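You operate a simulated robot arm through the tools that you are given. There is no shell and no other tool. Be economical: measure what you need, move in short steps, check, and stop when the job is done.

Carry out the task below with a simulated robot arm. There is one attempt and no reset: what you move stays moved.

JOB
Mix the pink and the teal paint bottles on the shaker.
Fine: press each one down in the cup till it is one colour, then stand it back.

Only the result counts: the job must be done as asked and must still hold three seconds after the hand-in. Knocking over, shifting, dropping, spilling or breaking anything else fails it.

ROBOT AND FRAMES
A 6-joint arm with a two-finger parallel gripper, fixed in place. Base frame: the origin is at the foot of the arm, x ahead of it, y to its left, z up; the work surface is at about z = 78. Lengths are in cm, angles in degrees, forces in N, time in s.
With the tool pointing down near the work surface it reaches from about 26 to 68 cm from the base axis. Its first joint turns from -66.0 to 66.0 degrees. Payload 2.9 kg.
Tool frame: the origin (TCP) lies between the finger pads and is the grasp point; the fingertips stand 3 cm ahead of it; z points along the fingers, y is the line along which they close. The gripper opens to 11 cm. The fingers are 2 cm wide and 1 cm thick; the gripper's body (4.8 by 11.2 cm) begins 5.5 cm behind the TCP.
Orientation is that of the tool frame in the base frame, as a unit quaternion [x, y, z, w]. With the fingers straight down and closing along the base's y, the tool's x points along the base's -x, its y along +y and its z along -z.

CONTROLS
- The arm moves only by the tool jog_arm. Its argument "motion" is a list of rows, each a list of 7 numbers: the shift along the tool's x, y, z in units of 150 mm (1.0 is 150 mm), then the turn, a rotation vector about the tool's x, y, z in units of 60 degrees (1.0 is 60 degrees), then the opening, from 0 (shut) to 1 (fully open). In form: [[x, y, z, ax, ay, az, claw], ...]. A call has 1 to 10 rows; each row is the pose to reach, as a shift and turn from the pose commanded when the call began, along the tool's axes at that moment. A call with a number of a shift or a turn outside -1 to 1 is refused whole. Rows are played at 5 a second. More than 5 cm and 8.6 degrees between two rows, or a gripper value outside its range, and nothing of the call is played. A pose out of reach is approached as far as the arm can. The call stops where the force on the tool passes 40 N (or 10 N more than at its start, if that is more) or the arm is blocked; 0.2 s more then pass. Each finger travels about 10.8 cm/s and halts on what it meets, pressing with about 27 N; the grip force reading is that of the motor and also rises with nothing between the fingers. The clock runs only during rows and for 0.2 s after the last one: add rows that repeat a pose to give the fingers time. The reply holds the time, the measured pose of the TCP, the force on the tool along the base axes, the opening and the grip force, in the units named above and with some noise, and new pictures: "pictures" is both (left out), scene, wrist or none.
- Cameras (640 x 400 px; columns grow to the right, rows downward): "scene" is fixed at [8.04, 43.12, 139.64]; the picture's right is [-0.76, -0.65, 0.00], its down [-0.30, 0.34, -0.89] and it looks along [0.58, -0.67, -0.45] (base axes); focal length 330 px, centre (320, 200). "wrist" rides on the gripper at [-3.6, 0, -5.7] in the tool frame; the picture's right is [0.00, -1.00, 0.00], its down [0.97, 0.00, -0.24] and it looks along [0.24, 0.00, 0.97] (tool axes); focal length 218 px, centre (320, 200).
- measure_at(camera, pixels): for up to 12 pixels [column, row] of the newest picture of that camera ("zoom" is the newest enlarged one), the place [x, y, z] in the base frame of the surface seen there, good to about 0.3 cm. It takes no simulated time.
- zoom(camera, box): a new picture of the part [left, top, right, bottom] of that camera's present view, enlarged. It takes no simulated time.
- sign_off(): hands the job in; it is judged then, once.

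Go step by step. Measure first, check grasps and placings, and put right what went wrong. The budget is 80 turns and 120 pictures, counting those below and the enlarged ones. Unless the task says otherwise, let go and move clear before handing in, and close with one line.

The tools are called after "Request:" as name(argument=value, ...) on one line, values as JSON. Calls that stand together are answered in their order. jog_arm: Moves the arm, as the interface text tells. Its arguments: {"type":"object","properties":{"motion":{"type":"array","items":{"type":"array","items":{"type":"number"}}},"pictures":{"type":"string","enum":["both","scene","wrist","none"]}},"required":["motion"]} The other tools are called the same way: measure_at (camera, pixels) gives the place of the surface under pixels of a picture; zoom (camera, box) takes an enlarged picture of a part of a camera's view; sign_off () hands the job in.

At the start:

```text
t: 0.0
eef_pos: [40.93, -6.21, 109.52]
tool_rot: [0.0, 1.0, 0.0, -0.001]
contact_force: [0.0, -0.4, 0.0]
finger_gap: 10.99
finger_force: 0.0
```

scene: 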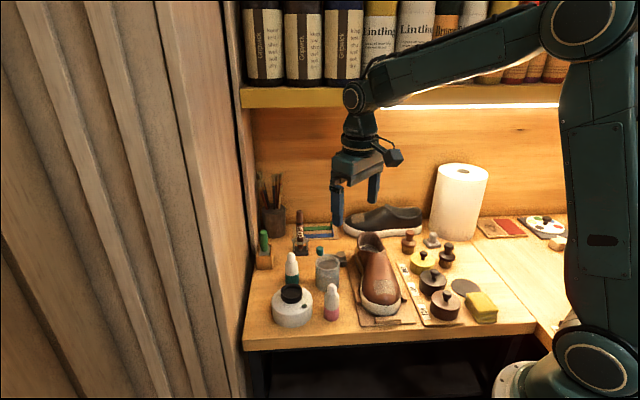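
wrist: 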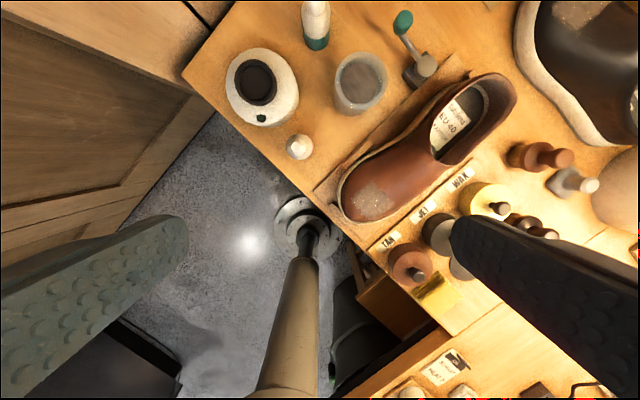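

The pictures show the shaker (white body, dark cup) near scene (292,305), the pink bottle near (331,302) and the teal one near (292,268). I'll zoom in and measure these first.

Request:
zoom(camera="scene", box=[240, 220, 400, 340])

Request:
zoom(camera="wrist", box=[200, 0, 440, 170])

Request:
measure_at(camera="scene", pixels=[[291, 253], [292, 268], [292, 280], [331, 285], [331, 300], [331, 316], [291, 294], [282, 292], [300, 292], [291, 312], [305, 306], [320, 248]])

Request:
measure_at(camera="wrist", pixels=[[256, 83], [237, 83], [275, 83], [262, 118], [300, 150], [300, 138], [316, 10], [316, 44], [360, 80], [338, 70], [404, 20], [285, 55]])

```text
3.33 times, centred on (320, 280) of scene
```

zoom: 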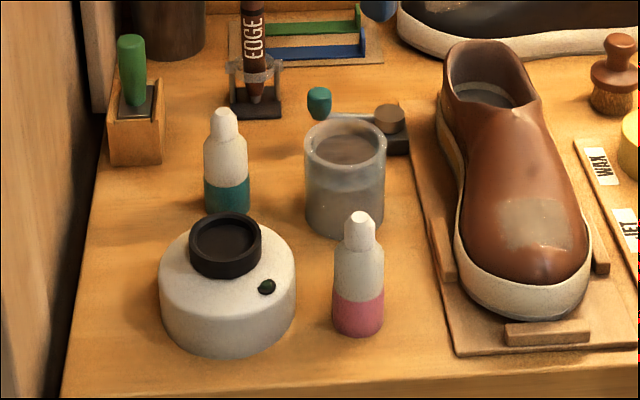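

```text
2.35 times, centred on (320, 85) of wrist
```

zoom: 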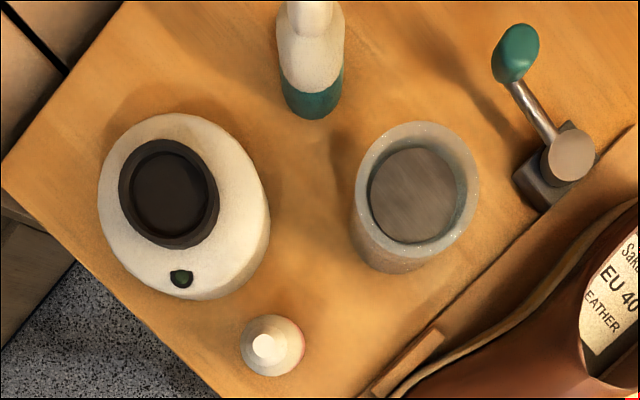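

```text
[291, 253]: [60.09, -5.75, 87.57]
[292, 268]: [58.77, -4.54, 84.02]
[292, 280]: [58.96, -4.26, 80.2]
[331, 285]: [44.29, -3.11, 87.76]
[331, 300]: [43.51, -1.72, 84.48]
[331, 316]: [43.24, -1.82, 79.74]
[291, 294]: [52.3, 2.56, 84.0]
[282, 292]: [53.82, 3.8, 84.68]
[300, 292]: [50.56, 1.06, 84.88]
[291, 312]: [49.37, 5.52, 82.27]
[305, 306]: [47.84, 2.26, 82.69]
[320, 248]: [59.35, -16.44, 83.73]
```

```text
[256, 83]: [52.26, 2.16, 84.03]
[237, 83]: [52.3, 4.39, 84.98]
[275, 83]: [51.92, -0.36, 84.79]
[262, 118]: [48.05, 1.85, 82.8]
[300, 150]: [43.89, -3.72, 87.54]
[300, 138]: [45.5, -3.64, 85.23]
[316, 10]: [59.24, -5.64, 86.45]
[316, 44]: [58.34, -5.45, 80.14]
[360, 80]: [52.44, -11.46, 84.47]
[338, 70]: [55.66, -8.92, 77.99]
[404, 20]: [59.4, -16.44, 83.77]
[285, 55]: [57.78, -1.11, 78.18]
```

The pink bottle stands near (44.3, -3.3), with its top at about 88. The teal one is near (59.9, -5.6), and the cup is centred near (52.2, 2.1) with its floor at 84 and its rim at 85. I'll hover over the pink bottle first.

Request:
jog_arm(motion=[[-0.08, 0.06, 0.25, 0, 0, 0, 0.6], [-0.15, 0.12, 0.5, 0, 0, 0, 0.6], [-0.227, 0.193, 0.75, 0, 0, 0, 0.6], [-0.227, 0.193, 0.967, 0, 0, 0, 0.6], [-0.227, 0.193, 0.967, 0, 0, 0, 0.6]])

Request:
measure_at(camera="scene", pixels=[[300, 215], [301, 247], [318, 253], [265, 235]])

```text
t: 1.2
eef_pos: [44.36, -3.26, 95.25]
tool_rot: [0.0, 1.0, 0.0, -0.001]
contact_force: [-0.4, -0.8, 0.7]
finger_gap: 6.6
finger_force: 0.0
```

scene: 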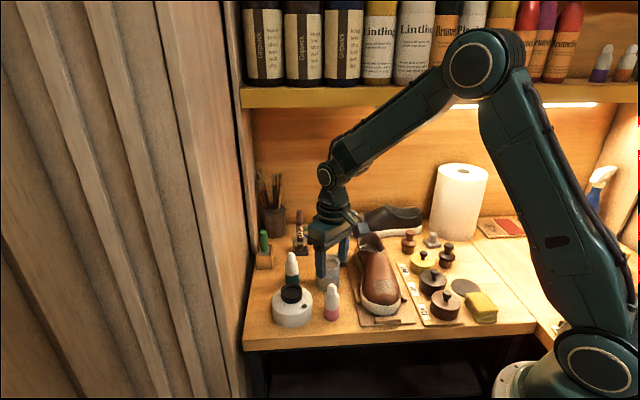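
wrist: 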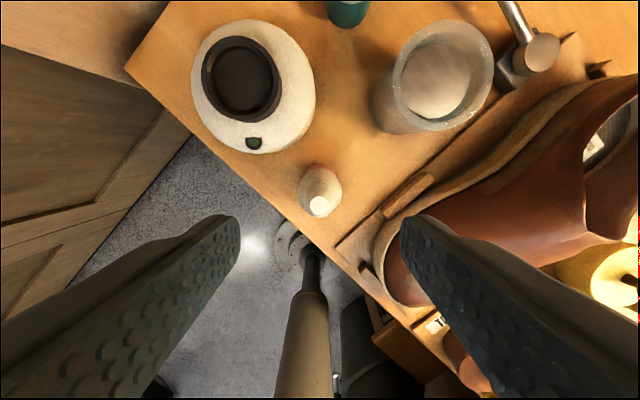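

```text
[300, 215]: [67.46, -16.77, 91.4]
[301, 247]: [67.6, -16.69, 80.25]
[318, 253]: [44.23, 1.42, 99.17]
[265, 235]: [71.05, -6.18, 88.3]
```

The bottle cap at wrist (318,206) is centred between the fingers. I'll check its exact position and how much room the right finger has next to the brown shoe.

Request:
measure_at(camera="wrist", pixels=[[318, 206], [320, 178], [303, 190], [339, 186], [376, 240], [376, 262], [400, 225], [395, 295], [430, 180], [340, 235]])

Request:
zoom(camera="wrist", box=[160, 0, 480, 260])

```text
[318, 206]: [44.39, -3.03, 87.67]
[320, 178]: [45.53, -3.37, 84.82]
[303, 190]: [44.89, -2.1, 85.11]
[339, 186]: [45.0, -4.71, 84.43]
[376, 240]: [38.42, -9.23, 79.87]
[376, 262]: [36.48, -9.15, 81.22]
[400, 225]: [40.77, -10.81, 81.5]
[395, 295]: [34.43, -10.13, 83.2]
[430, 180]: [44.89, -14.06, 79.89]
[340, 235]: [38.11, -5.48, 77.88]
```

```text
1.54 times, centred on (320, 130) of wrist
```

zoom: 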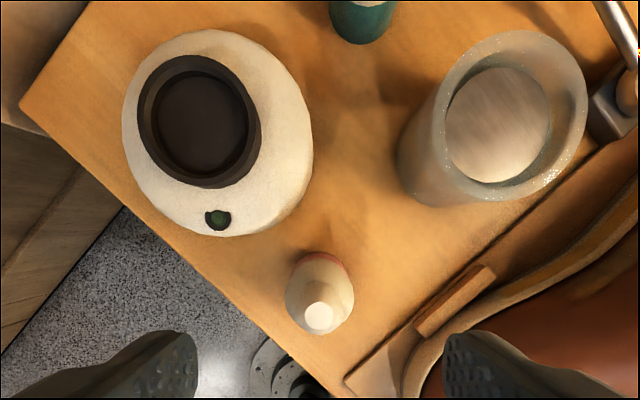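

The bottle axis is at about (44.4, -3.3) and the shoe edge is beyond y -9, so the way down is clear. I'll descend to TCP z 83.5 and close.

Request:
jog_arm(motion=[[0, 0, 0.3, 0, 0, 0, 0.55], [0, 0, 0.55, 0, 0, 0, 0.55], [0, 0, 0.783, 0, 0, 0, 0.55], [0, 0, 0.783, 0, 0, 0, 0.55], [0, 0, 0.783, 0, 0, 0, 0.35], [0, 0, 0.783, 0, 0, 0, 0.2], [0, 0, 0.783, 0, 0, 0, 0.1], [0, 0, 0.783, 0, 0, 0, 0.1]])

```text
t: 3.0
eef_pos: [44.78, -3.31, 83.27]
tool_rot: [-0.001, 1.0, 0.0, -0.001]
contact_force: [0.9, 0.3, 0.0]
finger_gap: 3.51
finger_force: 26.7
```

scene: 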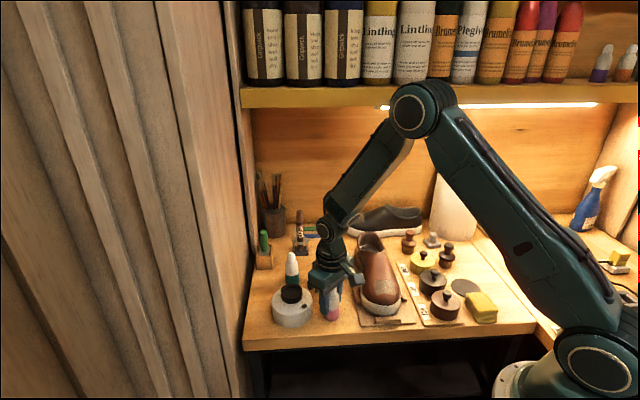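
wrist: 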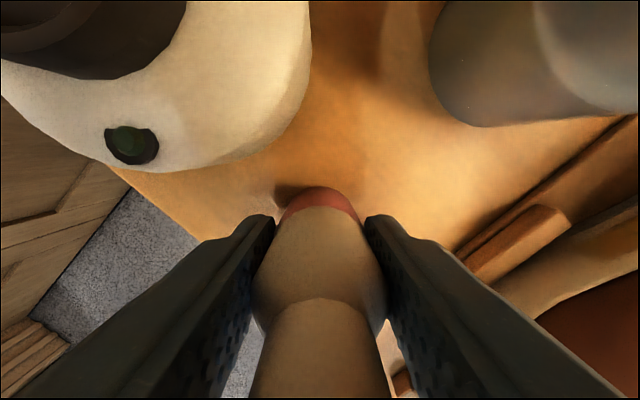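

The grip is firm, with the gap at 3.51 and 26.7 N on the bottle. Next I'll lift straight up 10 cm.

Request:
jog_arm(motion=[[0, 0, -0.1, 0, 0, 0, 0.1], [0, 0, -0.3, 0, 0, 0, 0.1], [0, 0, -0.5, 0, 0, 0, 0.1], [0, 0, -0.667, 0, 0, 0, 0.1], [0, 0, -0.667, 0, 0, 0, 0.1]])

```text
t: 4.2
eef_pos: [44.52, -3.1, 93.39]
tool_rot: [0.0, 1.0, 0.001, 0.0]
contact_force: [0.7, -0.1, -2.2]
finger_gap: 3.57
finger_force: 27.2
```

scene: 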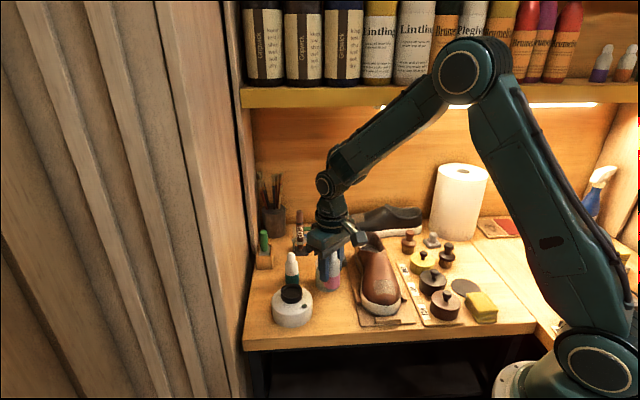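
wrist: 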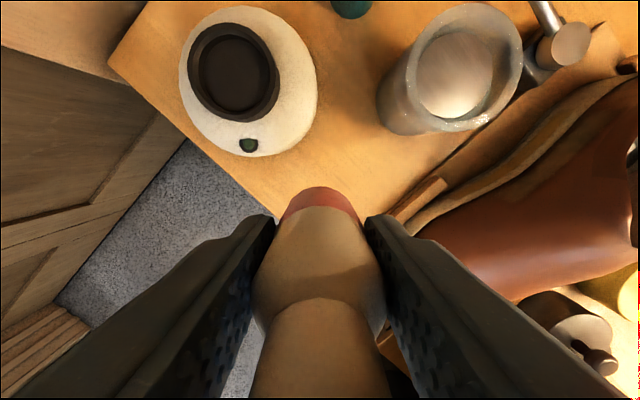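

The bottle came up cleanly. I'll measure the cup rim from here for an accurate centre.

Request:
measure_at(camera="wrist", pixels=[[192, 70], [275, 78], [228, 27], [240, 117], [202, 36], [263, 40], [208, 108], [265, 110], [235, 72], [222, 60], [248, 146]])

Request:
zoom(camera="wrist", box=[160, 0, 340, 170])

```text
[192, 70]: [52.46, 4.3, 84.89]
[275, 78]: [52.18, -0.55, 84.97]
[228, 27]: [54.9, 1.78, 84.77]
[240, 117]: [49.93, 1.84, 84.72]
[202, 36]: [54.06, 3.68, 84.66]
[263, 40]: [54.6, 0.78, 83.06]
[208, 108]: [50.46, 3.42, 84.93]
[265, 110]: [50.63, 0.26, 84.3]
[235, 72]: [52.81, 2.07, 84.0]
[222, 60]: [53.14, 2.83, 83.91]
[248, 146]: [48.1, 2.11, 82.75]
```

```text
2.35 times, centred on (250, 85) of wrist
```

zoom: 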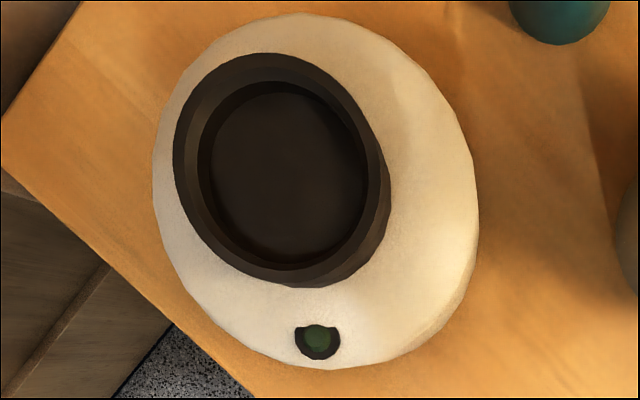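

The rim points put the cup centre at (52.35, 1.95), with its floor at 84 and its rim at about 84.9. I'll carry the bottle over it at this height.

Request:
jog_arm(motion=[[-0.15, 0.1, 0, 0, 0, 0, 0.1], [-0.35, 0.22, 0, 0, 0, 0, 0.1], [-0.525, 0.34, 0, 0, 0, 0, 0.1], [-0.525, 0.34, 0, 0, 0, 0, 0.1], [-0.525, 0.34, 0, 0, 0, 0, 0.1]], pictures="wrist")

Request:
zoom(camera="scene", box=[250, 230, 350, 330])

```text
t: 5.4
eef_pos: [52.23, 2.03, 93.31]
tool_rot: [0.0, 1.0, 0.0, -0.001]
contact_force: [0.8, 0.8, -1.2]
finger_gap: 3.57
finger_force: 27.4
```

wrist: 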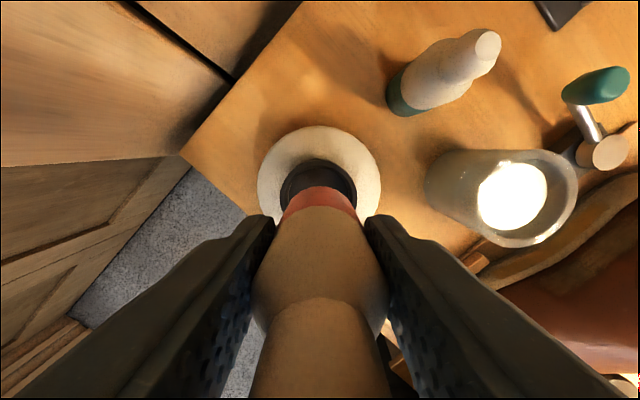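

```text
4.00 times, centred on (300, 280) of scene
```

zoom: 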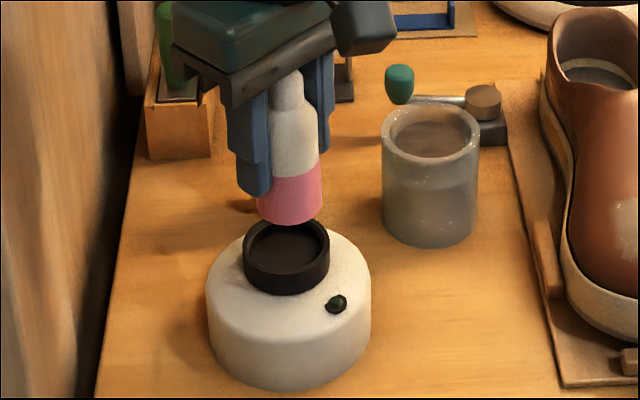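

In the wrist view the bottle is centred over the cup (cup mid column about 318, bottle 320). I'll check its depth position by measuring its lower edge and the cup.

Request:
measure_at(camera="zoom", pixels=[[290, 218], [290, 190], [262, 200], [318, 200], [246, 245], [328, 240], [286, 222], [287, 288]])

Request:
measure_at(camera="wrist", pixels=[[319, 190], [319, 200], [319, 180], [319, 162], [284, 185], [354, 185]])

```text
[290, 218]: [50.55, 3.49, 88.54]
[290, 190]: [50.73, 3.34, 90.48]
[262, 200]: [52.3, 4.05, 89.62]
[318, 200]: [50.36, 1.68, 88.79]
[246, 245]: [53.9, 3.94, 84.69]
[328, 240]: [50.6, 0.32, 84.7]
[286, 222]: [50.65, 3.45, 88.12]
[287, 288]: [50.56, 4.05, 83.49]
```

```text
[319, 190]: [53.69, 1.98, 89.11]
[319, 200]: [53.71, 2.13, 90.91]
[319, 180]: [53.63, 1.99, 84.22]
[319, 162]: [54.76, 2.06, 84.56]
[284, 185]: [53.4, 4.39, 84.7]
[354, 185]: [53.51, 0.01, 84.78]
```

The bottle centre is about (51.9, 2.1) and the cup centre about (52.25, 2.1). I'll shift 0.3 cm in x and lower it into the cup mouth.

Request:
jog_arm(motion=[[-0.02, 0, 0, 0, 0, 0, 0.1], [-0.02, 0, 0.1, 0, 0, 0, 0.1], [-0.02, 0, 0.16, 0, 0, 0, 0.1], [-0.02, 0, 0.2, 0, 0, 0, 0.1], [-0.02, 0, 0.23, 0, 0, 0, 0.1], [-0.02, 0, 0.23, 0, 0, 0, 0.1]], pictures="wrist")

Request:
zoom(camera="scene", box=[250, 230, 350, 330])

```text
t: 6.8
eef_pos: [52.54, 1.75, 89.78]
tool_rot: [0.0, 1.0, 0.0, 0.0]
contact_force: [0.3, -0.1, -0.9]
finger_gap: 3.56
finger_force: 27.0
```

wrist: 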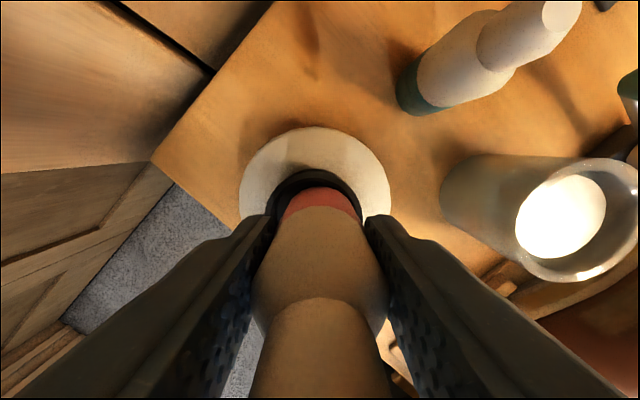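

```text
4.00 times, centred on (300, 280) of scene
```

zoom: 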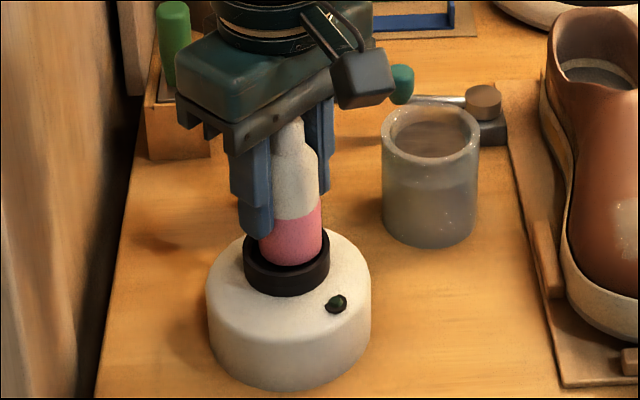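

The bottle base is at the rim, with the ring mid at column 314 against 320 for the bottle. I'll shift +0.2 cm in y and press down gently in small steps.

Request:
jog_arm(motion=[[0, 0.014, 0, 0, 0, 0, 0.1], [0, 0.014, 0.015, 0, 0, 0, 0.1], [0, 0.014, 0.03, 0, 0, 0, 0.1], [0, 0.014, 0.045, 0, 0, 0, 0.1], [0, 0.014, 0.055, 0, 0, 0, 0.1]], pictures="wrist")

Request:
zoom(camera="scene", box=[250, 230, 350, 330])

```text
t: 8.0
eef_pos: [52.35, 2.1, 89.08]
tool_rot: [0.001, 1.0, 0.0, 0.001]
contact_force: [1.3, 1.2, 0.3]
finger_gap: 3.58
finger_force: 26.6
```

wrist: 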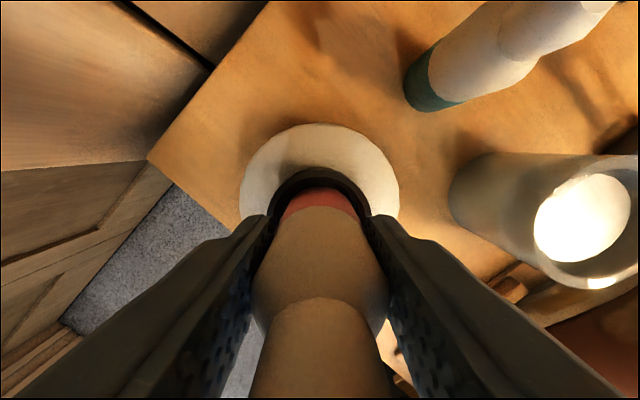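

```text
4.00 times, centred on (300, 280) of scene
```

zoom: 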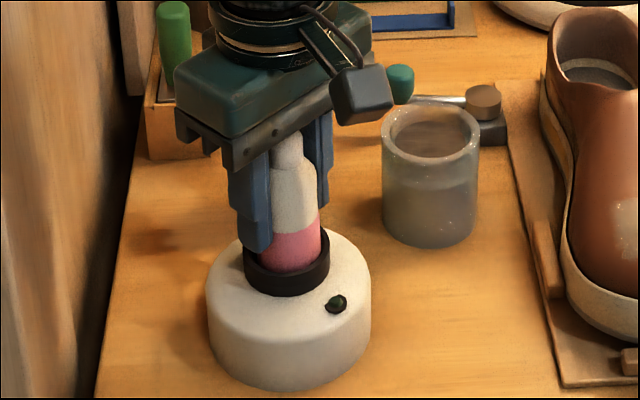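

The base now sits inside the ring at TCP z 89.1 with almost no force. I'll keep lowering in fine steps until the force rises.

Request:
jog_arm(motion=[[0, 0, 0.01, 0, 0, 0, 0.1], [0, 0, 0.02, 0, 0, 0, 0.1], [0, 0, 0.03, 0, 0, 0, 0.1], [0, 0, 0.04, 0, 0, 0, 0.1], [0, 0, 0.04, 0, 0, 0, 0.1]], pictures="none")

Request:
zoom(camera="scene", box=[250, 230, 350, 330])

```text
t: 9.2
eef_pos: [52.41, 1.96, 88.53]
tool_rot: [0.001, 1.0, 0.0, 0.0]
contact_force: [-10.2, -5.0, 22.5]
finger_gap: 3.54
finger_force: 27.1
```

```text
4.00 times, centred on (300, 280) of scene
```

zoom: 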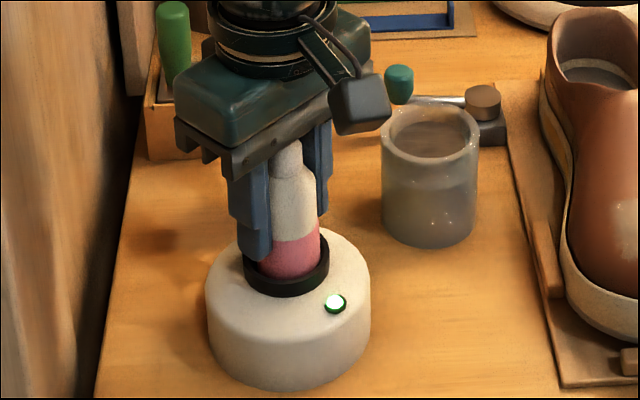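

The shaker's light is on at zoom (335,303) with 22 N of press, so it is running. I'll hold the press and watch the colour.

Request:
jog_arm(motion=[[0, 0, 0, 0, 0, 0, 0.1], [0, 0, 0, 0, 0, 0, 0.1], [0, 0, 0, 0, 0, 0, 0.1], [0, 0, 0, 0, 0, 0, 0.1], [0, 0, 0, 0, 0, 0, 0.1], [0, 0, 0, 0, 0, 0, 0.1], [0, 0, 0, 0, 0, 0, 0.1], [0, 0, 0, 0, 0, 0, 0.1], [0, 0, 0, 0, 0, 0, 0.1], [0, 0, 0, 0, 0, 0, 0.1]], pictures="none")

Request:
zoom(camera="scene", box=[250, 230, 350, 330])

```text
t: 11.4
eef_pos: [52.56, 2.23, 88.47]
tool_rot: [0.0, 1.0, 0.0, 0.001]
contact_force: [0.0, -3.6, 21.7]
finger_gap: 3.57
finger_force: 27.3
```

```text
4.00 times, centred on (300, 280) of scene
```

zoom: 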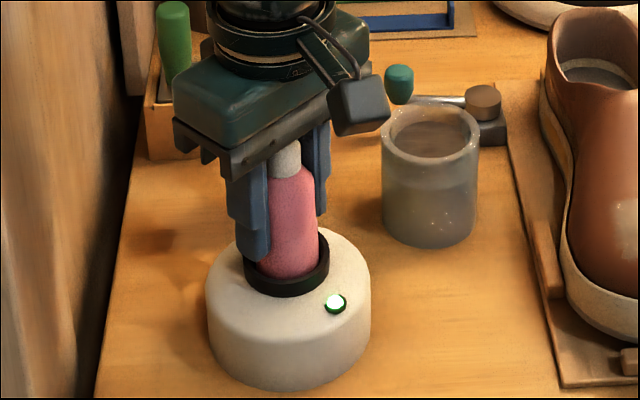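

The body now looks pink all the way up to the cap. I'll look closer to confirm.

Request:
zoom(camera="scene", box=[300, 260, 340, 310])

Request:
zoom(camera="wrist", box=[240, 160, 400, 400])

```text
8.00 times, centred on (320, 285) of scene
```

zoom: 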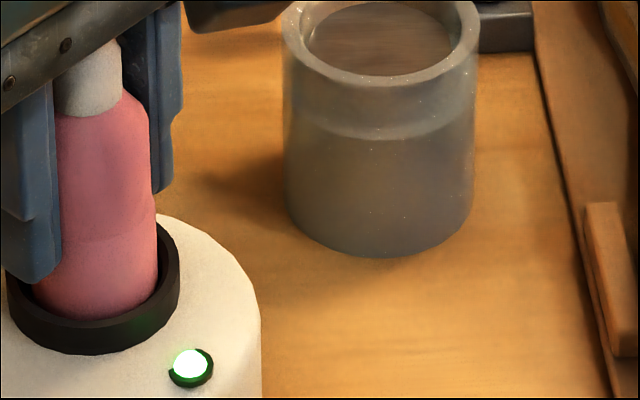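

```text
1.67 times, centred on (320, 280) of wrist
```

zoom: 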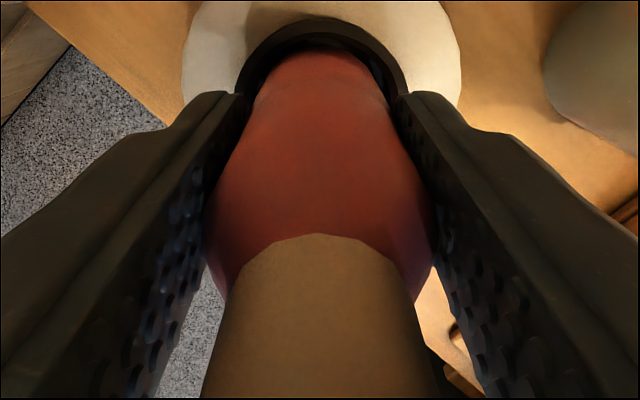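

A faint band line is still visible near zoom (100,235). I'll hold for another second.

Request:
jog_arm(motion=[[0, 0, 0, 0, 0, 0, 0.1], [0, 0, 0, 0, 0, 0, 0.1], [0, 0, 0, 0, 0, 0, 0.1], [0, 0, 0, 0, 0, 0, 0.1], [0, 0, 0, 0, 0, 0, 0.1]], pictures="none")

Request:
zoom(camera="scene", box=[300, 260, 340, 310])

```text
t: 12.6
eef_pos: [52.48, 2.16, 88.39]
tool_rot: [0.0, 1.0, 0.0, 0.001]
contact_force: [4.0, -0.7, 21.2]
finger_gap: 3.56
finger_force: 26.8
```

```text
8.00 times, centred on (320, 285) of scene
```

zoom: 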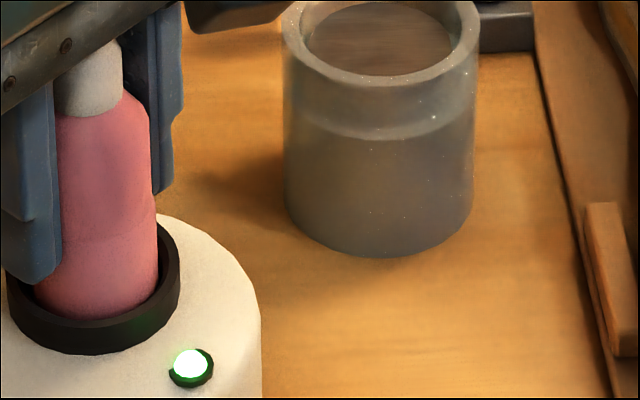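

Nothing changed over that extra 1.2 s, so the mixing is finished and the faint line is only the body seam. I'll lift out and carry it back.

Request:
jog_arm(motion=[[0, 0, -0.05, 0, 0, 0, 0.1], [0, 0, -0.15, 0, 0, 0, 0.1], [0, 0, -0.35, 0, 0, 0, 0.1], [0.15, -0.1, -0.35, 0, 0, 0, 0.1], [0.35, -0.22, -0.35, 0, 0, 0, 0.1], [0.53, -0.35, -0.35, 0, 0, 0, 0.1], [0.53, -0.35, -0.35, 0, 0, 0, 0.1]])

Request:
zoom(camera="scene", box=[260, 230, 380, 330])

```text
t: 14.2
eef_pos: [44.49, -3.09, 93.77]
tool_rot: [0.0, 1.0, 0.0, 0.0]
contact_force: [-0.7, -0.1, -1.0]
finger_gap: 3.55
finger_force: 27.1
```

scene: 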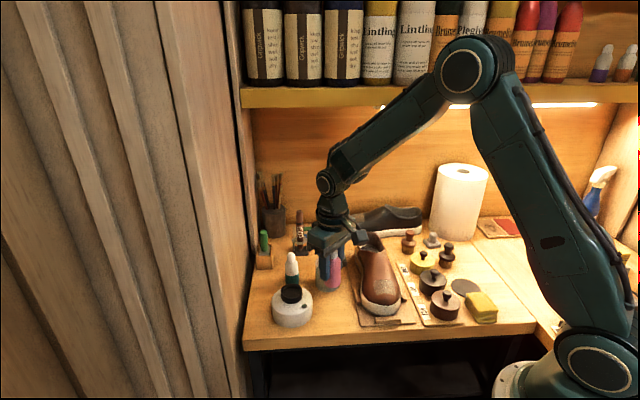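
wrist: 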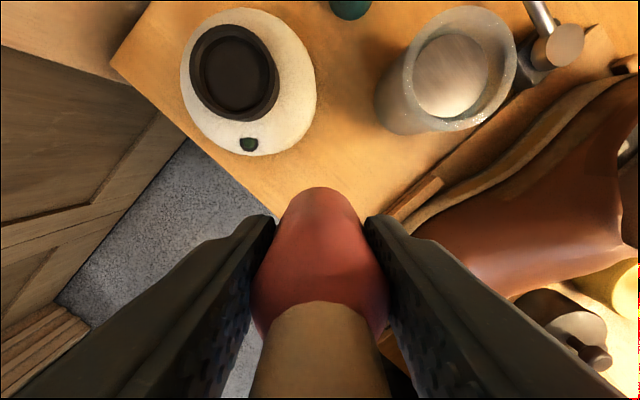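

```text
4.00 times, centred on (320, 280) of scene
```

zoom: 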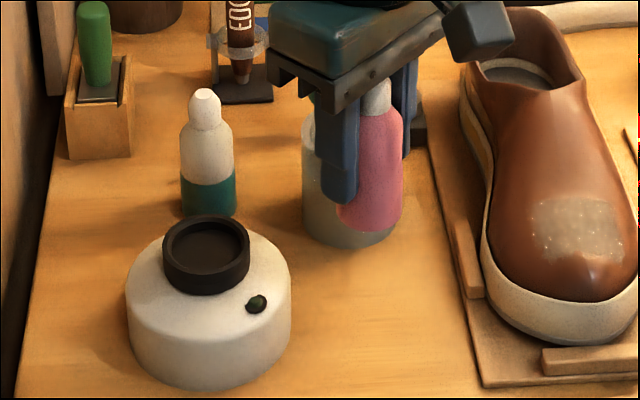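

The bottle is one even pink colour and the shaker light is off. I'll lower it to where it stood, ending in fine steps.

Request:
jog_arm(motion=[[0.015, -0.004, 0.2, 0, 0, 0, 0.1], [0.015, -0.004, 0.4, 0, 0, 0, 0.1], [0.015, -0.004, 0.58, 0, 0, 0, 0.1], [0.015, -0.004, 0.65, 0, 0, 0, 0.1], [0.015, -0.004, 0.67, 0, 0, 0, 0.1], [0.015, -0.004, 0.68, 0, 0, 0, 0.1], [0.015, -0.004, 0.68, 0, 0, 0, 0.1]], pictures="wrist")

Request:
zoom(camera="scene", box=[280, 260, 380, 340])

```text
t: 15.8
eef_pos: [44.19, -3.41, 83.44]
tool_rot: [0.0, 1.0, 0.0, 0.0]
contact_force: [-0.4, 0.2, -1.2]
finger_gap: 3.54
finger_force: 27.2
```

wrist: 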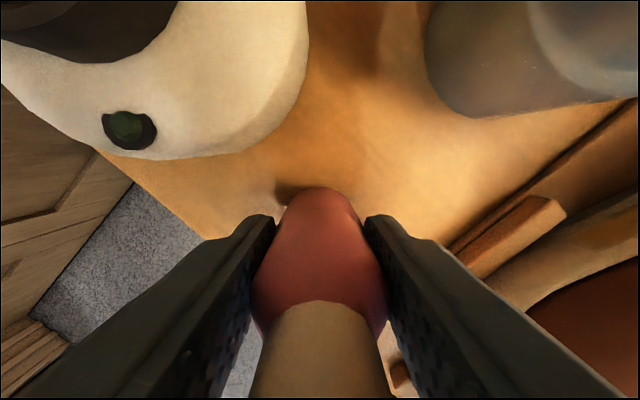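

```text
5.00 times, centred on (330, 300) of scene
```

zoom: 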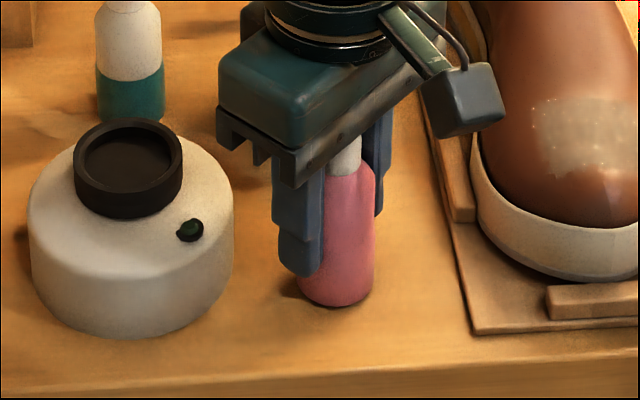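

The base is at the table but shows no load yet. I'll lower it the last few millimetres until there is slight contact.

Request:
jog_arm(motion=[[0, 0, 0.006, 0, 0, 0, 0.1], [0, 0, 0.012, 0, 0, 0, 0.1], [0, 0, 0.015, 0, 0, 0, 0.1]], pictures="none")

```text
t: 16.6
eef_pos: [44.18, -3.21, 83.28]
tool_rot: [0.0, 1.0, 0.0, 0.001]
contact_force: [0.0, -0.4, -1.6]
finger_gap: 3.53
finger_force: 27.3
```

Request:
jog_arm(motion=[[0, 0, 0.005, 0, 0, 0, 0.1], [0, 0, 0.01, 0, 0, 0, 0.1], [0, 0, 0.015, 0, 0, 0, 0.1]], pictures="none")

```text
t: 17.4
eef_pos: [44.27, -3.32, 83.13]
tool_rot: [0.001, 1.0, -0.001, 0.0]
contact_force: [-6.8, 0.8, 23.3]
finger_gap: 3.55
finger_force: 26.9
```

Contact shows 23 N up, so the bottle is on the table. I'll ease up about 1 mm, open, and rise clear.

Request:
jog_arm(motion=[[0, 0, -0.008, 0, 0, 0, 0.1], [0, 0, -0.008, 0, 0, 0, 0.1], [0, 0, -0.008, 0, 0, 0, 0.4], [0, 0, -0.008, 0, 0, 0, 0.55], [0, 0, -0.008, 0, 0, 0, 0.55], [0, 0, -0.2, 0, 0, 0, 0.55], [0, 0, -0.45, 0, 0, 0, 0.55], [0, 0, -0.7, 0, 0, 0, 0.55], [0, 0, -0.85, 0, 0, 0, 0.55]])

Request:
zoom(camera="scene", box=[260, 230, 380, 330])

```text
t: 19.4
eef_pos: [44.49, -3.37, 95.79]
tool_rot: [-0.001, 1.0, 0.0, 0.0]
contact_force: [-0.5, -0.3, -0.4]
finger_gap: 6.03
finger_force: 0.0
```

scene: 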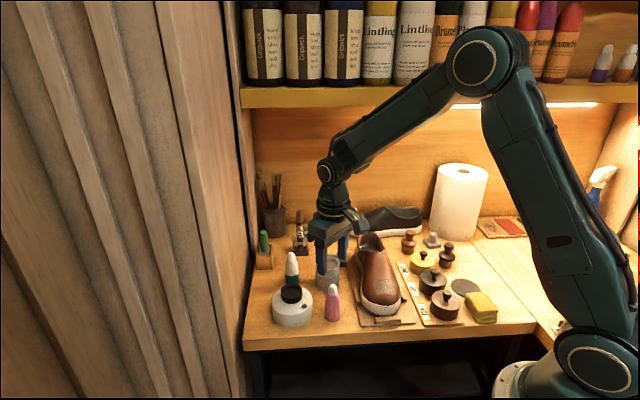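
wrist: 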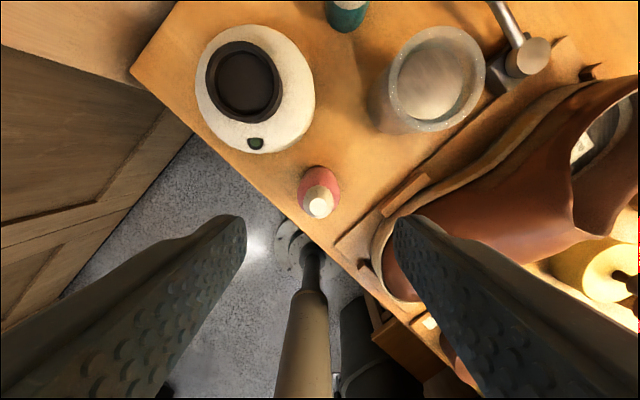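

```text
4.00 times, centred on (320, 280) of scene
```

zoom: 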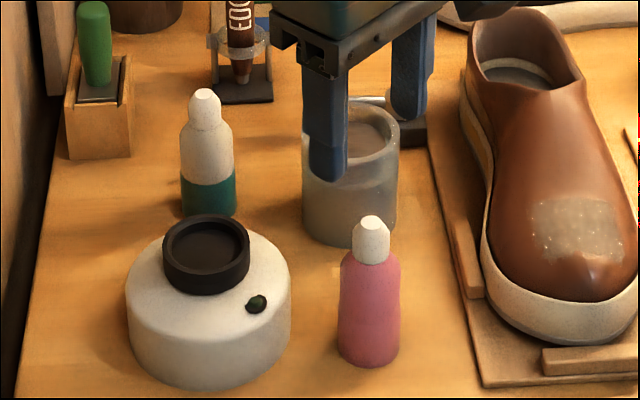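

The pink bottle stands upright in one colour at its old spot. I'll move above the teal bottle.

Request:
jog_arm(motion=[[-0.25, -0.04, 0, 0, 0, 0, 0.55], [-0.5, -0.08, 0, 0, 0, 0, 0.55], [-0.75, -0.12, 0, 0, 0, 0, 0.55], [-1.0, -0.15, 0, 0, 0, 0, 0.55], [-1.0, -0.15, 0, 0, 0, 0, 0.55]], pictures="wrist")

```text
t: 20.6
eef_pos: [58.98, -5.19, 95.73]
tool_rot: [0.0, 1.0, 0.0, 0.0]
contact_force: [-0.1, 0.0, -0.4]
finger_gap: 6.07
finger_force: 0.1
```

wrist: 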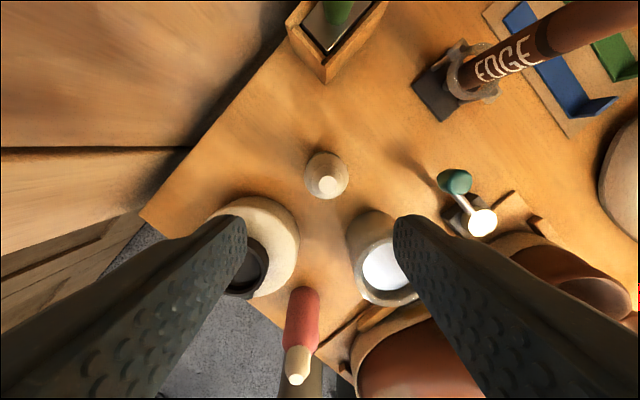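

Request:
measure_at(camera="wrist", pixels=[[327, 186], [308, 178], [345, 178], [326, 158], [438, 182], [455, 172], [350, 225], [298, 240]])

```text
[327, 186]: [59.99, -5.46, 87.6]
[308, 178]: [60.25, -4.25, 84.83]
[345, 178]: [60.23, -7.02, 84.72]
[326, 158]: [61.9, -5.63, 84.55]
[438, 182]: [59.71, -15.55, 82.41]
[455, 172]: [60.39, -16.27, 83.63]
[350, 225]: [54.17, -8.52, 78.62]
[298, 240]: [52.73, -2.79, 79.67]
```

The teal bottle axis is at about (60.05, -5.6), with clear space around it. I'll shift +0.7 cm in x, descend and grip.

Request:
jog_arm(motion=[[-0.047, -0.004, 0.0, 0, 0, 0, 0.55], [-0.047, -0.004, 0.3, 0, 0, 0, 0.55], [-0.047, -0.004, 0.6, 0, 0, 0, 0.55], [-0.047, -0.004, 0.832, 0, 0, 0, 0.55], [-0.047, -0.004, 0.832, 0, 0, 0, 0.55], [-0.047, -0.004, 0.832, 0, 0, 0, 0.35], [-0.047, -0.004, 0.832, 0, 0, 0, 0.2], [-0.047, -0.004, 0.832, 0, 0, 0, 0.1], [-0.047, -0.004, 0.832, 0, 0, 0, 0.1]], pictures="wrist")

Request:
zoom(camera="scene", box=[240, 210, 360, 310])

```text
t: 22.6
eef_pos: [60.31, -5.19, 83.67]
tool_rot: [0.001, 1.0, 0.001, 0.001]
contact_force: [0.9, 0.2, 0.4]
finger_gap: 3.52
finger_force: 26.6
```

wrist: 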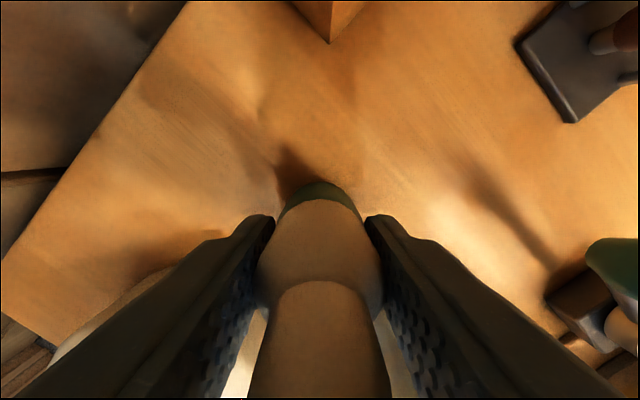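

```text
4.00 times, centred on (300, 260) of scene
```

zoom: 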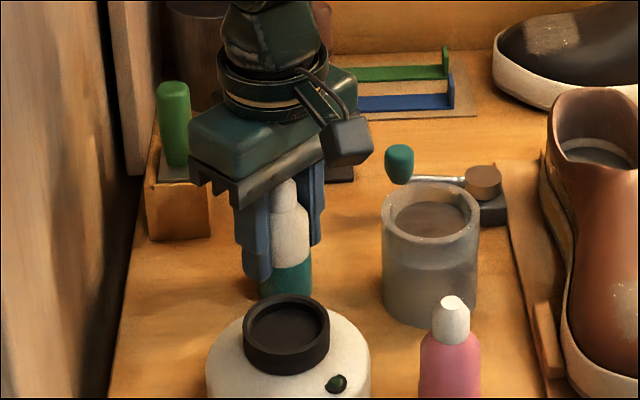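

The grip is firm. I'll lift and carry it over the cup, allowing for the bottle sitting about 0.2 cm further forward in the fingers than the pink one did.

Request:
jog_arm(motion=[[0, 0, -0.1, 0, 0, 0, 0.1], [0, 0, -0.35, 0, 0, 0, 0.1], [0, 0, -0.667, 0, 0, 0, 0.1], [0.15, 0.15, -0.667, 0, 0, 0, 0.1], [0.3, 0.3, -0.667, 0, 0, 0, 0.1], [0.43, 0.42, -0.667, 0, 0, 0, 0.1], [0.515, 0.508, -0.667, 0, 0, 0, 0.1], [0.515, 0.508, -0.667, 0, 0, 0, 0.1]], pictures="wrist")

Request:
zoom(camera="scene", box=[250, 230, 350, 330])

```text
t: 24.4
eef_pos: [52.09, 1.92, 93.24]
tool_rot: [0.0, 1.0, 0.0, 0.0]
contact_force: [0.0, -0.7, -0.8]
finger_gap: 3.55
finger_force: 27.3
```

wrist: 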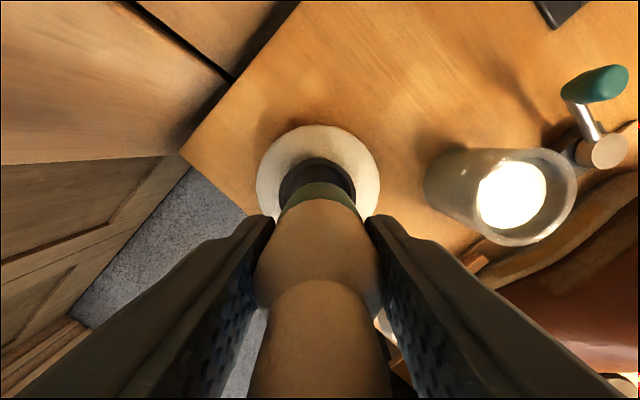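

```text
4.00 times, centred on (300, 280) of scene
```

zoom: 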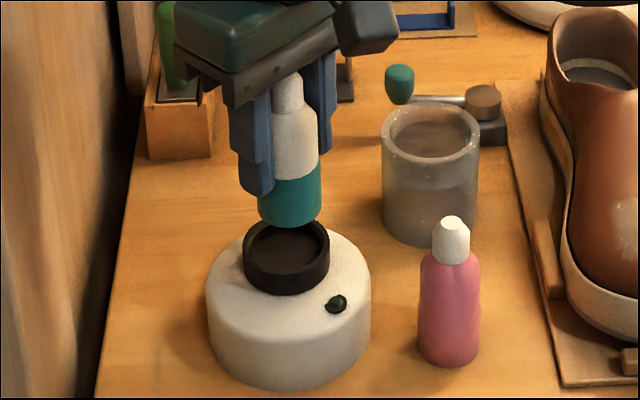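

It is well aligned. I'll check the bottle's position before lowering it.

Request:
measure_at(camera="zoom", pixels=[[290, 220], [290, 190], [290, 205], [262, 200], [318, 200], [246, 245], [328, 240]])

Request:
measure_at(camera="wrist", pixels=[[319, 186], [319, 196], [319, 162], [278, 190], [356, 190]])

```text
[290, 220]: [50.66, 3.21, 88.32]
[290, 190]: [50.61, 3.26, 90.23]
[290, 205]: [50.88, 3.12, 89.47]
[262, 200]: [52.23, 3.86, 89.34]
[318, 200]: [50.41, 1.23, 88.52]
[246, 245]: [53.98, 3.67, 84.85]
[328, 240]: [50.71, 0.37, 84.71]
```

```text
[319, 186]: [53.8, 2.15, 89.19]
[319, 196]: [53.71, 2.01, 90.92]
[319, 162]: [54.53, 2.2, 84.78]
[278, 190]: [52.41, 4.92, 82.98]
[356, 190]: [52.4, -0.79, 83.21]
```

The bottle centre is about (51.9, 1.95) against about (52.3, 2.0) for the cup. I'll shift 0.3 cm in x and lower it in.

Request:
jog_arm(motion=[[-0.02, 0.004, 0, 0, 0, 0, 0.1], [-0.02, 0.004, 0.1, 0, 0, 0, 0.1], [-0.02, 0.004, 0.18, 0, 0, 0, 0.1], [-0.02, 0.004, 0.23, 0, 0, 0, 0.1], [-0.02, 0.004, 0.26, 0, 0, 0, 0.1], [-0.02, 0.004, 0.28, 0, 0, 0, 0.1], [-0.02, 0.004, 0.28, 0, 0, 0, 0.1]], pictures="wrist")

Request:
zoom(camera="scene", box=[250, 230, 350, 330])

```text
t: 26.0
eef_pos: [52.46, 2.07, 89.08]
tool_rot: [0.0, 1.0, 0.001, 0.0]
contact_force: [-0.1, 0.8, 1.7]
finger_gap: 3.54
finger_force: 26.9
```

wrist: 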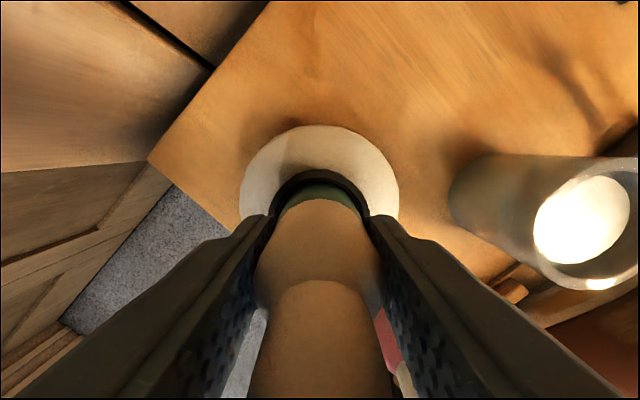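

```text
4.00 times, centred on (300, 280) of scene
```

zoom: 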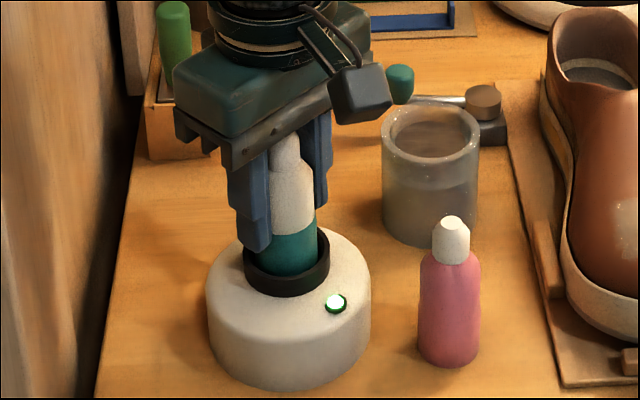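

The light is already on at light contact. I'll press a little further and hold.

Request:
jog_arm(motion=[[0, 0, 0.01, 0, 0, 0, 0.1], [0, 0, 0.02, 0, 0, 0, 0.1], [0, 0, 0.028, 0, 0, 0, 0.1], [0, 0, 0.028, 0, 0, 0, 0.1], [0, 0, 0.028, 0, 0, 0, 0.1], [0, 0, 0.028, 0, 0, 0, 0.1], [0, 0, 0.028, 0, 0, 0, 0.1], [0, 0, 0.028, 0, 0, 0, 0.1], [0, 0, 0.028, 0, 0, 0, 0.1], [0, 0, 0.028, 0, 0, 0, 0.1]], pictures="none")

Request:
zoom(camera="scene", box=[270, 250, 340, 310])

```text
t: 28.2
eef_pos: [52.56, 2.07, 88.79]
tool_rot: [0.0, 1.0, 0.001, 0.001]
contact_force: [-4.4, 4.3, 22.3]
finger_gap: 3.53
finger_force: 26.9
```

```text
6.67 times, centred on (305, 280) of scene
```

zoom: 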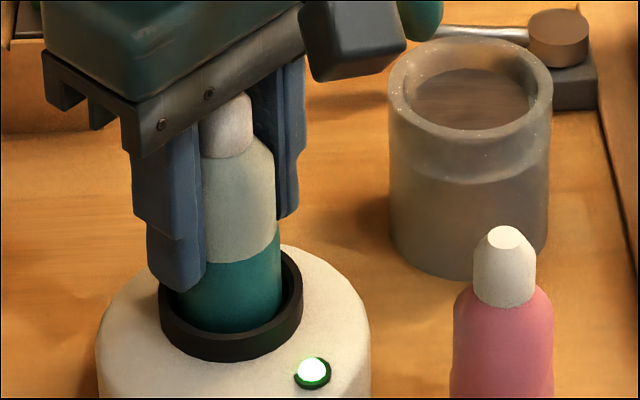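

The teal is only beginning to spread into the white part. I'll hold for longer.

Request:
jog_arm(motion=[[0, 0, 0, 0, 0, 0, 0.1], [0, 0, 0, 0, 0, 0, 0.1], [0, 0, 0, 0, 0, 0, 0.1], [0, 0, 0, 0, 0, 0, 0.1], [0, 0, 0, 0, 0, 0, 0.1], [0, 0, 0, 0, 0, 0, 0.1], [0, 0, 0, 0, 0, 0, 0.1], [0, 0, 0, 0, 0, 0, 0.1], [0, 0, 0, 0, 0, 0, 0.1], [0, 0, 0, 0, 0, 0, 0.1]], pictures="none")

Request:
zoom(camera="scene", box=[270, 250, 340, 310])

```text
t: 30.4
eef_pos: [52.62, 2.09, 88.8]
tool_rot: [-0.001, 1.0, 0.0, 0.001]
contact_force: [3.0, 0.3, 22.5]
finger_gap: 3.55
finger_force: 26.7
```

```text
6.67 times, centred on (305, 280) of scene
```

zoom: 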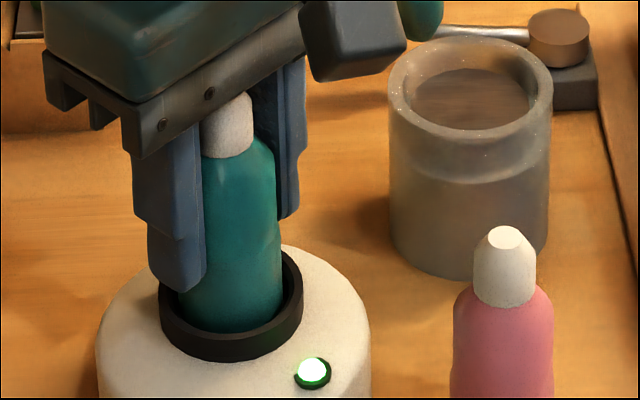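

The body is teal all the way up. I'll hold about a second more, as I did with the pink one, and confirm.

Request:
jog_arm(motion=[[0, 0, 0, 0, 0, 0, 0.1], [0, 0, 0, 0, 0, 0, 0.1], [0, 0, 0, 0, 0, 0, 0.1], [0, 0, 0, 0, 0, 0, 0.1], [0, 0, 0, 0, 0, 0, 0.1]], pictures="none")

Request:
zoom(camera="scene", box=[270, 250, 340, 310])

```text
t: 31.6
eef_pos: [52.51, 1.9, 88.74]
tool_rot: [0.001, 1.0, 0.0, 0.0]
contact_force: [3.6, -0.3, 21.8]
finger_gap: 3.56
finger_force: 27.1
```

```text
6.67 times, centred on (305, 280) of scene
```

zoom: 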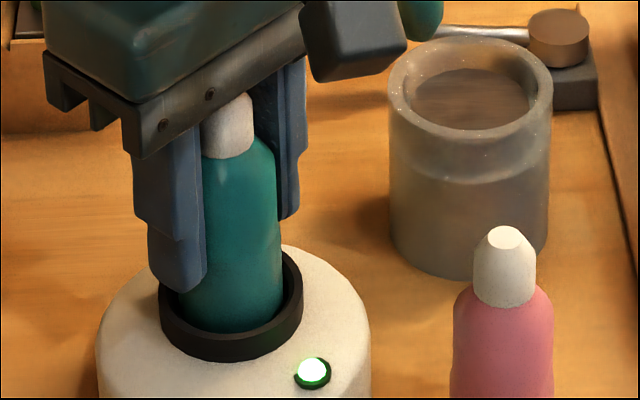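

It is evenly teal. I'll lift out and carry it back over its original spot.

Request:
jog_arm(motion=[[0, 0, -0.05, 0, 0, 0, 0.1], [0, 0, -0.15, 0, 0, 0, 0.1], [0, 0, -0.34, 0, 0, 0, 0.1], [-0.15, -0.15, -0.34, 0, 0, 0, 0.1], [-0.3, -0.3, -0.34, 0, 0, 0, 0.1], [-0.43, -0.43, -0.34, 0, 0, 0, 0.1], [-0.495, -0.512, -0.34, 0, 0, 0, 0.1], [-0.495, -0.512, -0.34, 0, 0, 0, 0.1]], pictures="wrist")

Request:
zoom(camera="scene", box=[250, 210, 370, 320])

```text
t: 33.4
eef_pos: [60.05, -5.59, 93.6]
tool_rot: [-0.001, 1.0, 0.0, 0.0]
contact_force: [-0.5, -0.4, -1.3]
finger_gap: 3.54
finger_force: 27.3
```

wrist: 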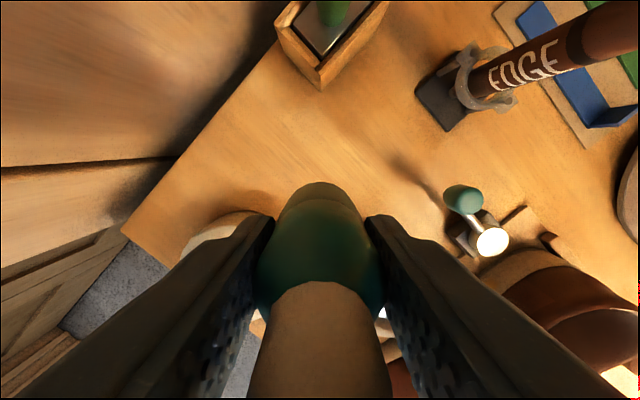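

```text
3.64 times, centred on (310, 265) of scene
```

zoom: 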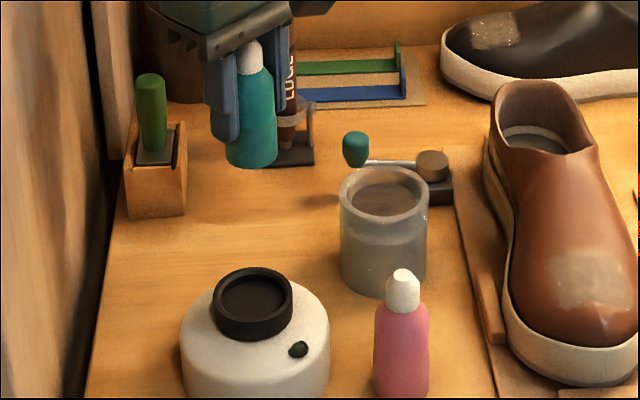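

The teal bottle is uniform and held upright above its old spot. I'll lower it, ending in fine steps.

Request:
jog_arm(motion=[[0, 0, 0.25, 0, 0, 0, 0.1], [0, 0, 0.45, 0, 0, 0, 0.1], [0, 0, 0.6, 0, 0, 0, 0.1], [0, 0, 0.66, 0, 0, 0, 0.1], [0, 0, 0.675, 0, 0, 0, 0.1], [0, 0, 0.685, 0, 0, 0, 0.1], [0, 0, 0.692, 0, 0, 0, 0.1], [0, 0, 0.698, 0, 0, 0, 0.1]], pictures="none")

```text
t: 35.2
eef_pos: [59.96, -5.55, 83.51]
tool_rot: [0.0, 1.0, 0.0, 0.0]
contact_force: [-4.2, -2.0, 13.8]
finger_gap: 3.53
finger_force: 26.6
```

Contact reads 14 N, so the bottle is on the table. I'll ease slightly, open, and rise clear.

Request:
jog_arm(motion=[[0, 0, -0.004, 0, 0, 0, 0.1], [0, 0, -0.004, 0, 0, 0, 0.1], [0, 0, -0.004, 0, 0, 0, 0.4], [0, 0, -0.004, 0, 0, 0, 0.55], [0, 0, -0.004, 0, 0, 0, 0.55], [0, 0, -0.2, 0, 0, 0, 0.55], [0, 0, -0.45, 0, 0, 0, 0.55], [0, 0, -0.7, 0, 0, 0, 0.55], [0, 0, -0.95, 0, 0, 0, 0.55]])

Request:
zoom(camera="scene", box=[240, 210, 370, 330])

```text
t: 37.2
eef_pos: [60.05, -5.81, 97.27]
tool_rot: [0.0, 1.0, 0.0, -0.001]
contact_force: [0.4, -0.3, -1.1]
finger_gap: 6.07
finger_force: 0.1
```

scene: 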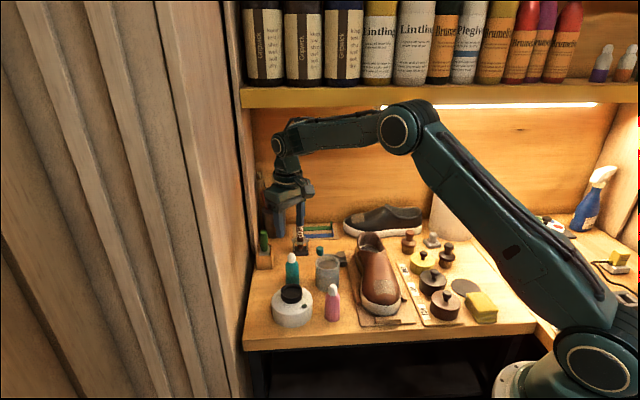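
wrist: 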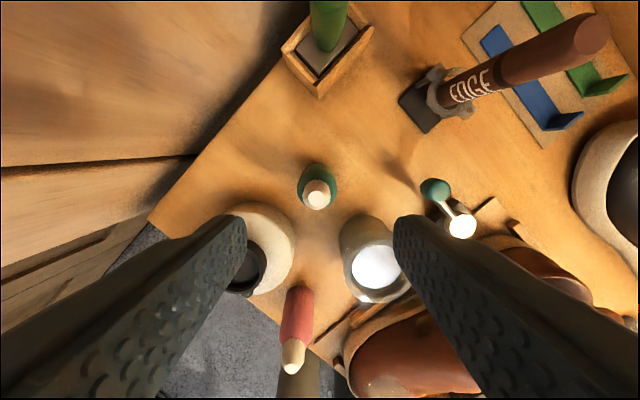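

```text
3.33 times, centred on (305, 270) of scene
```

zoom: 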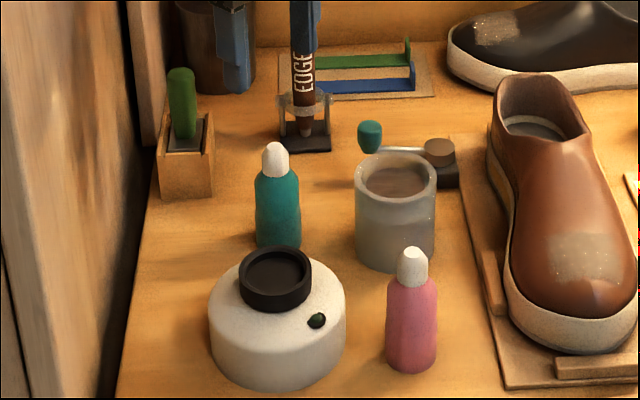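

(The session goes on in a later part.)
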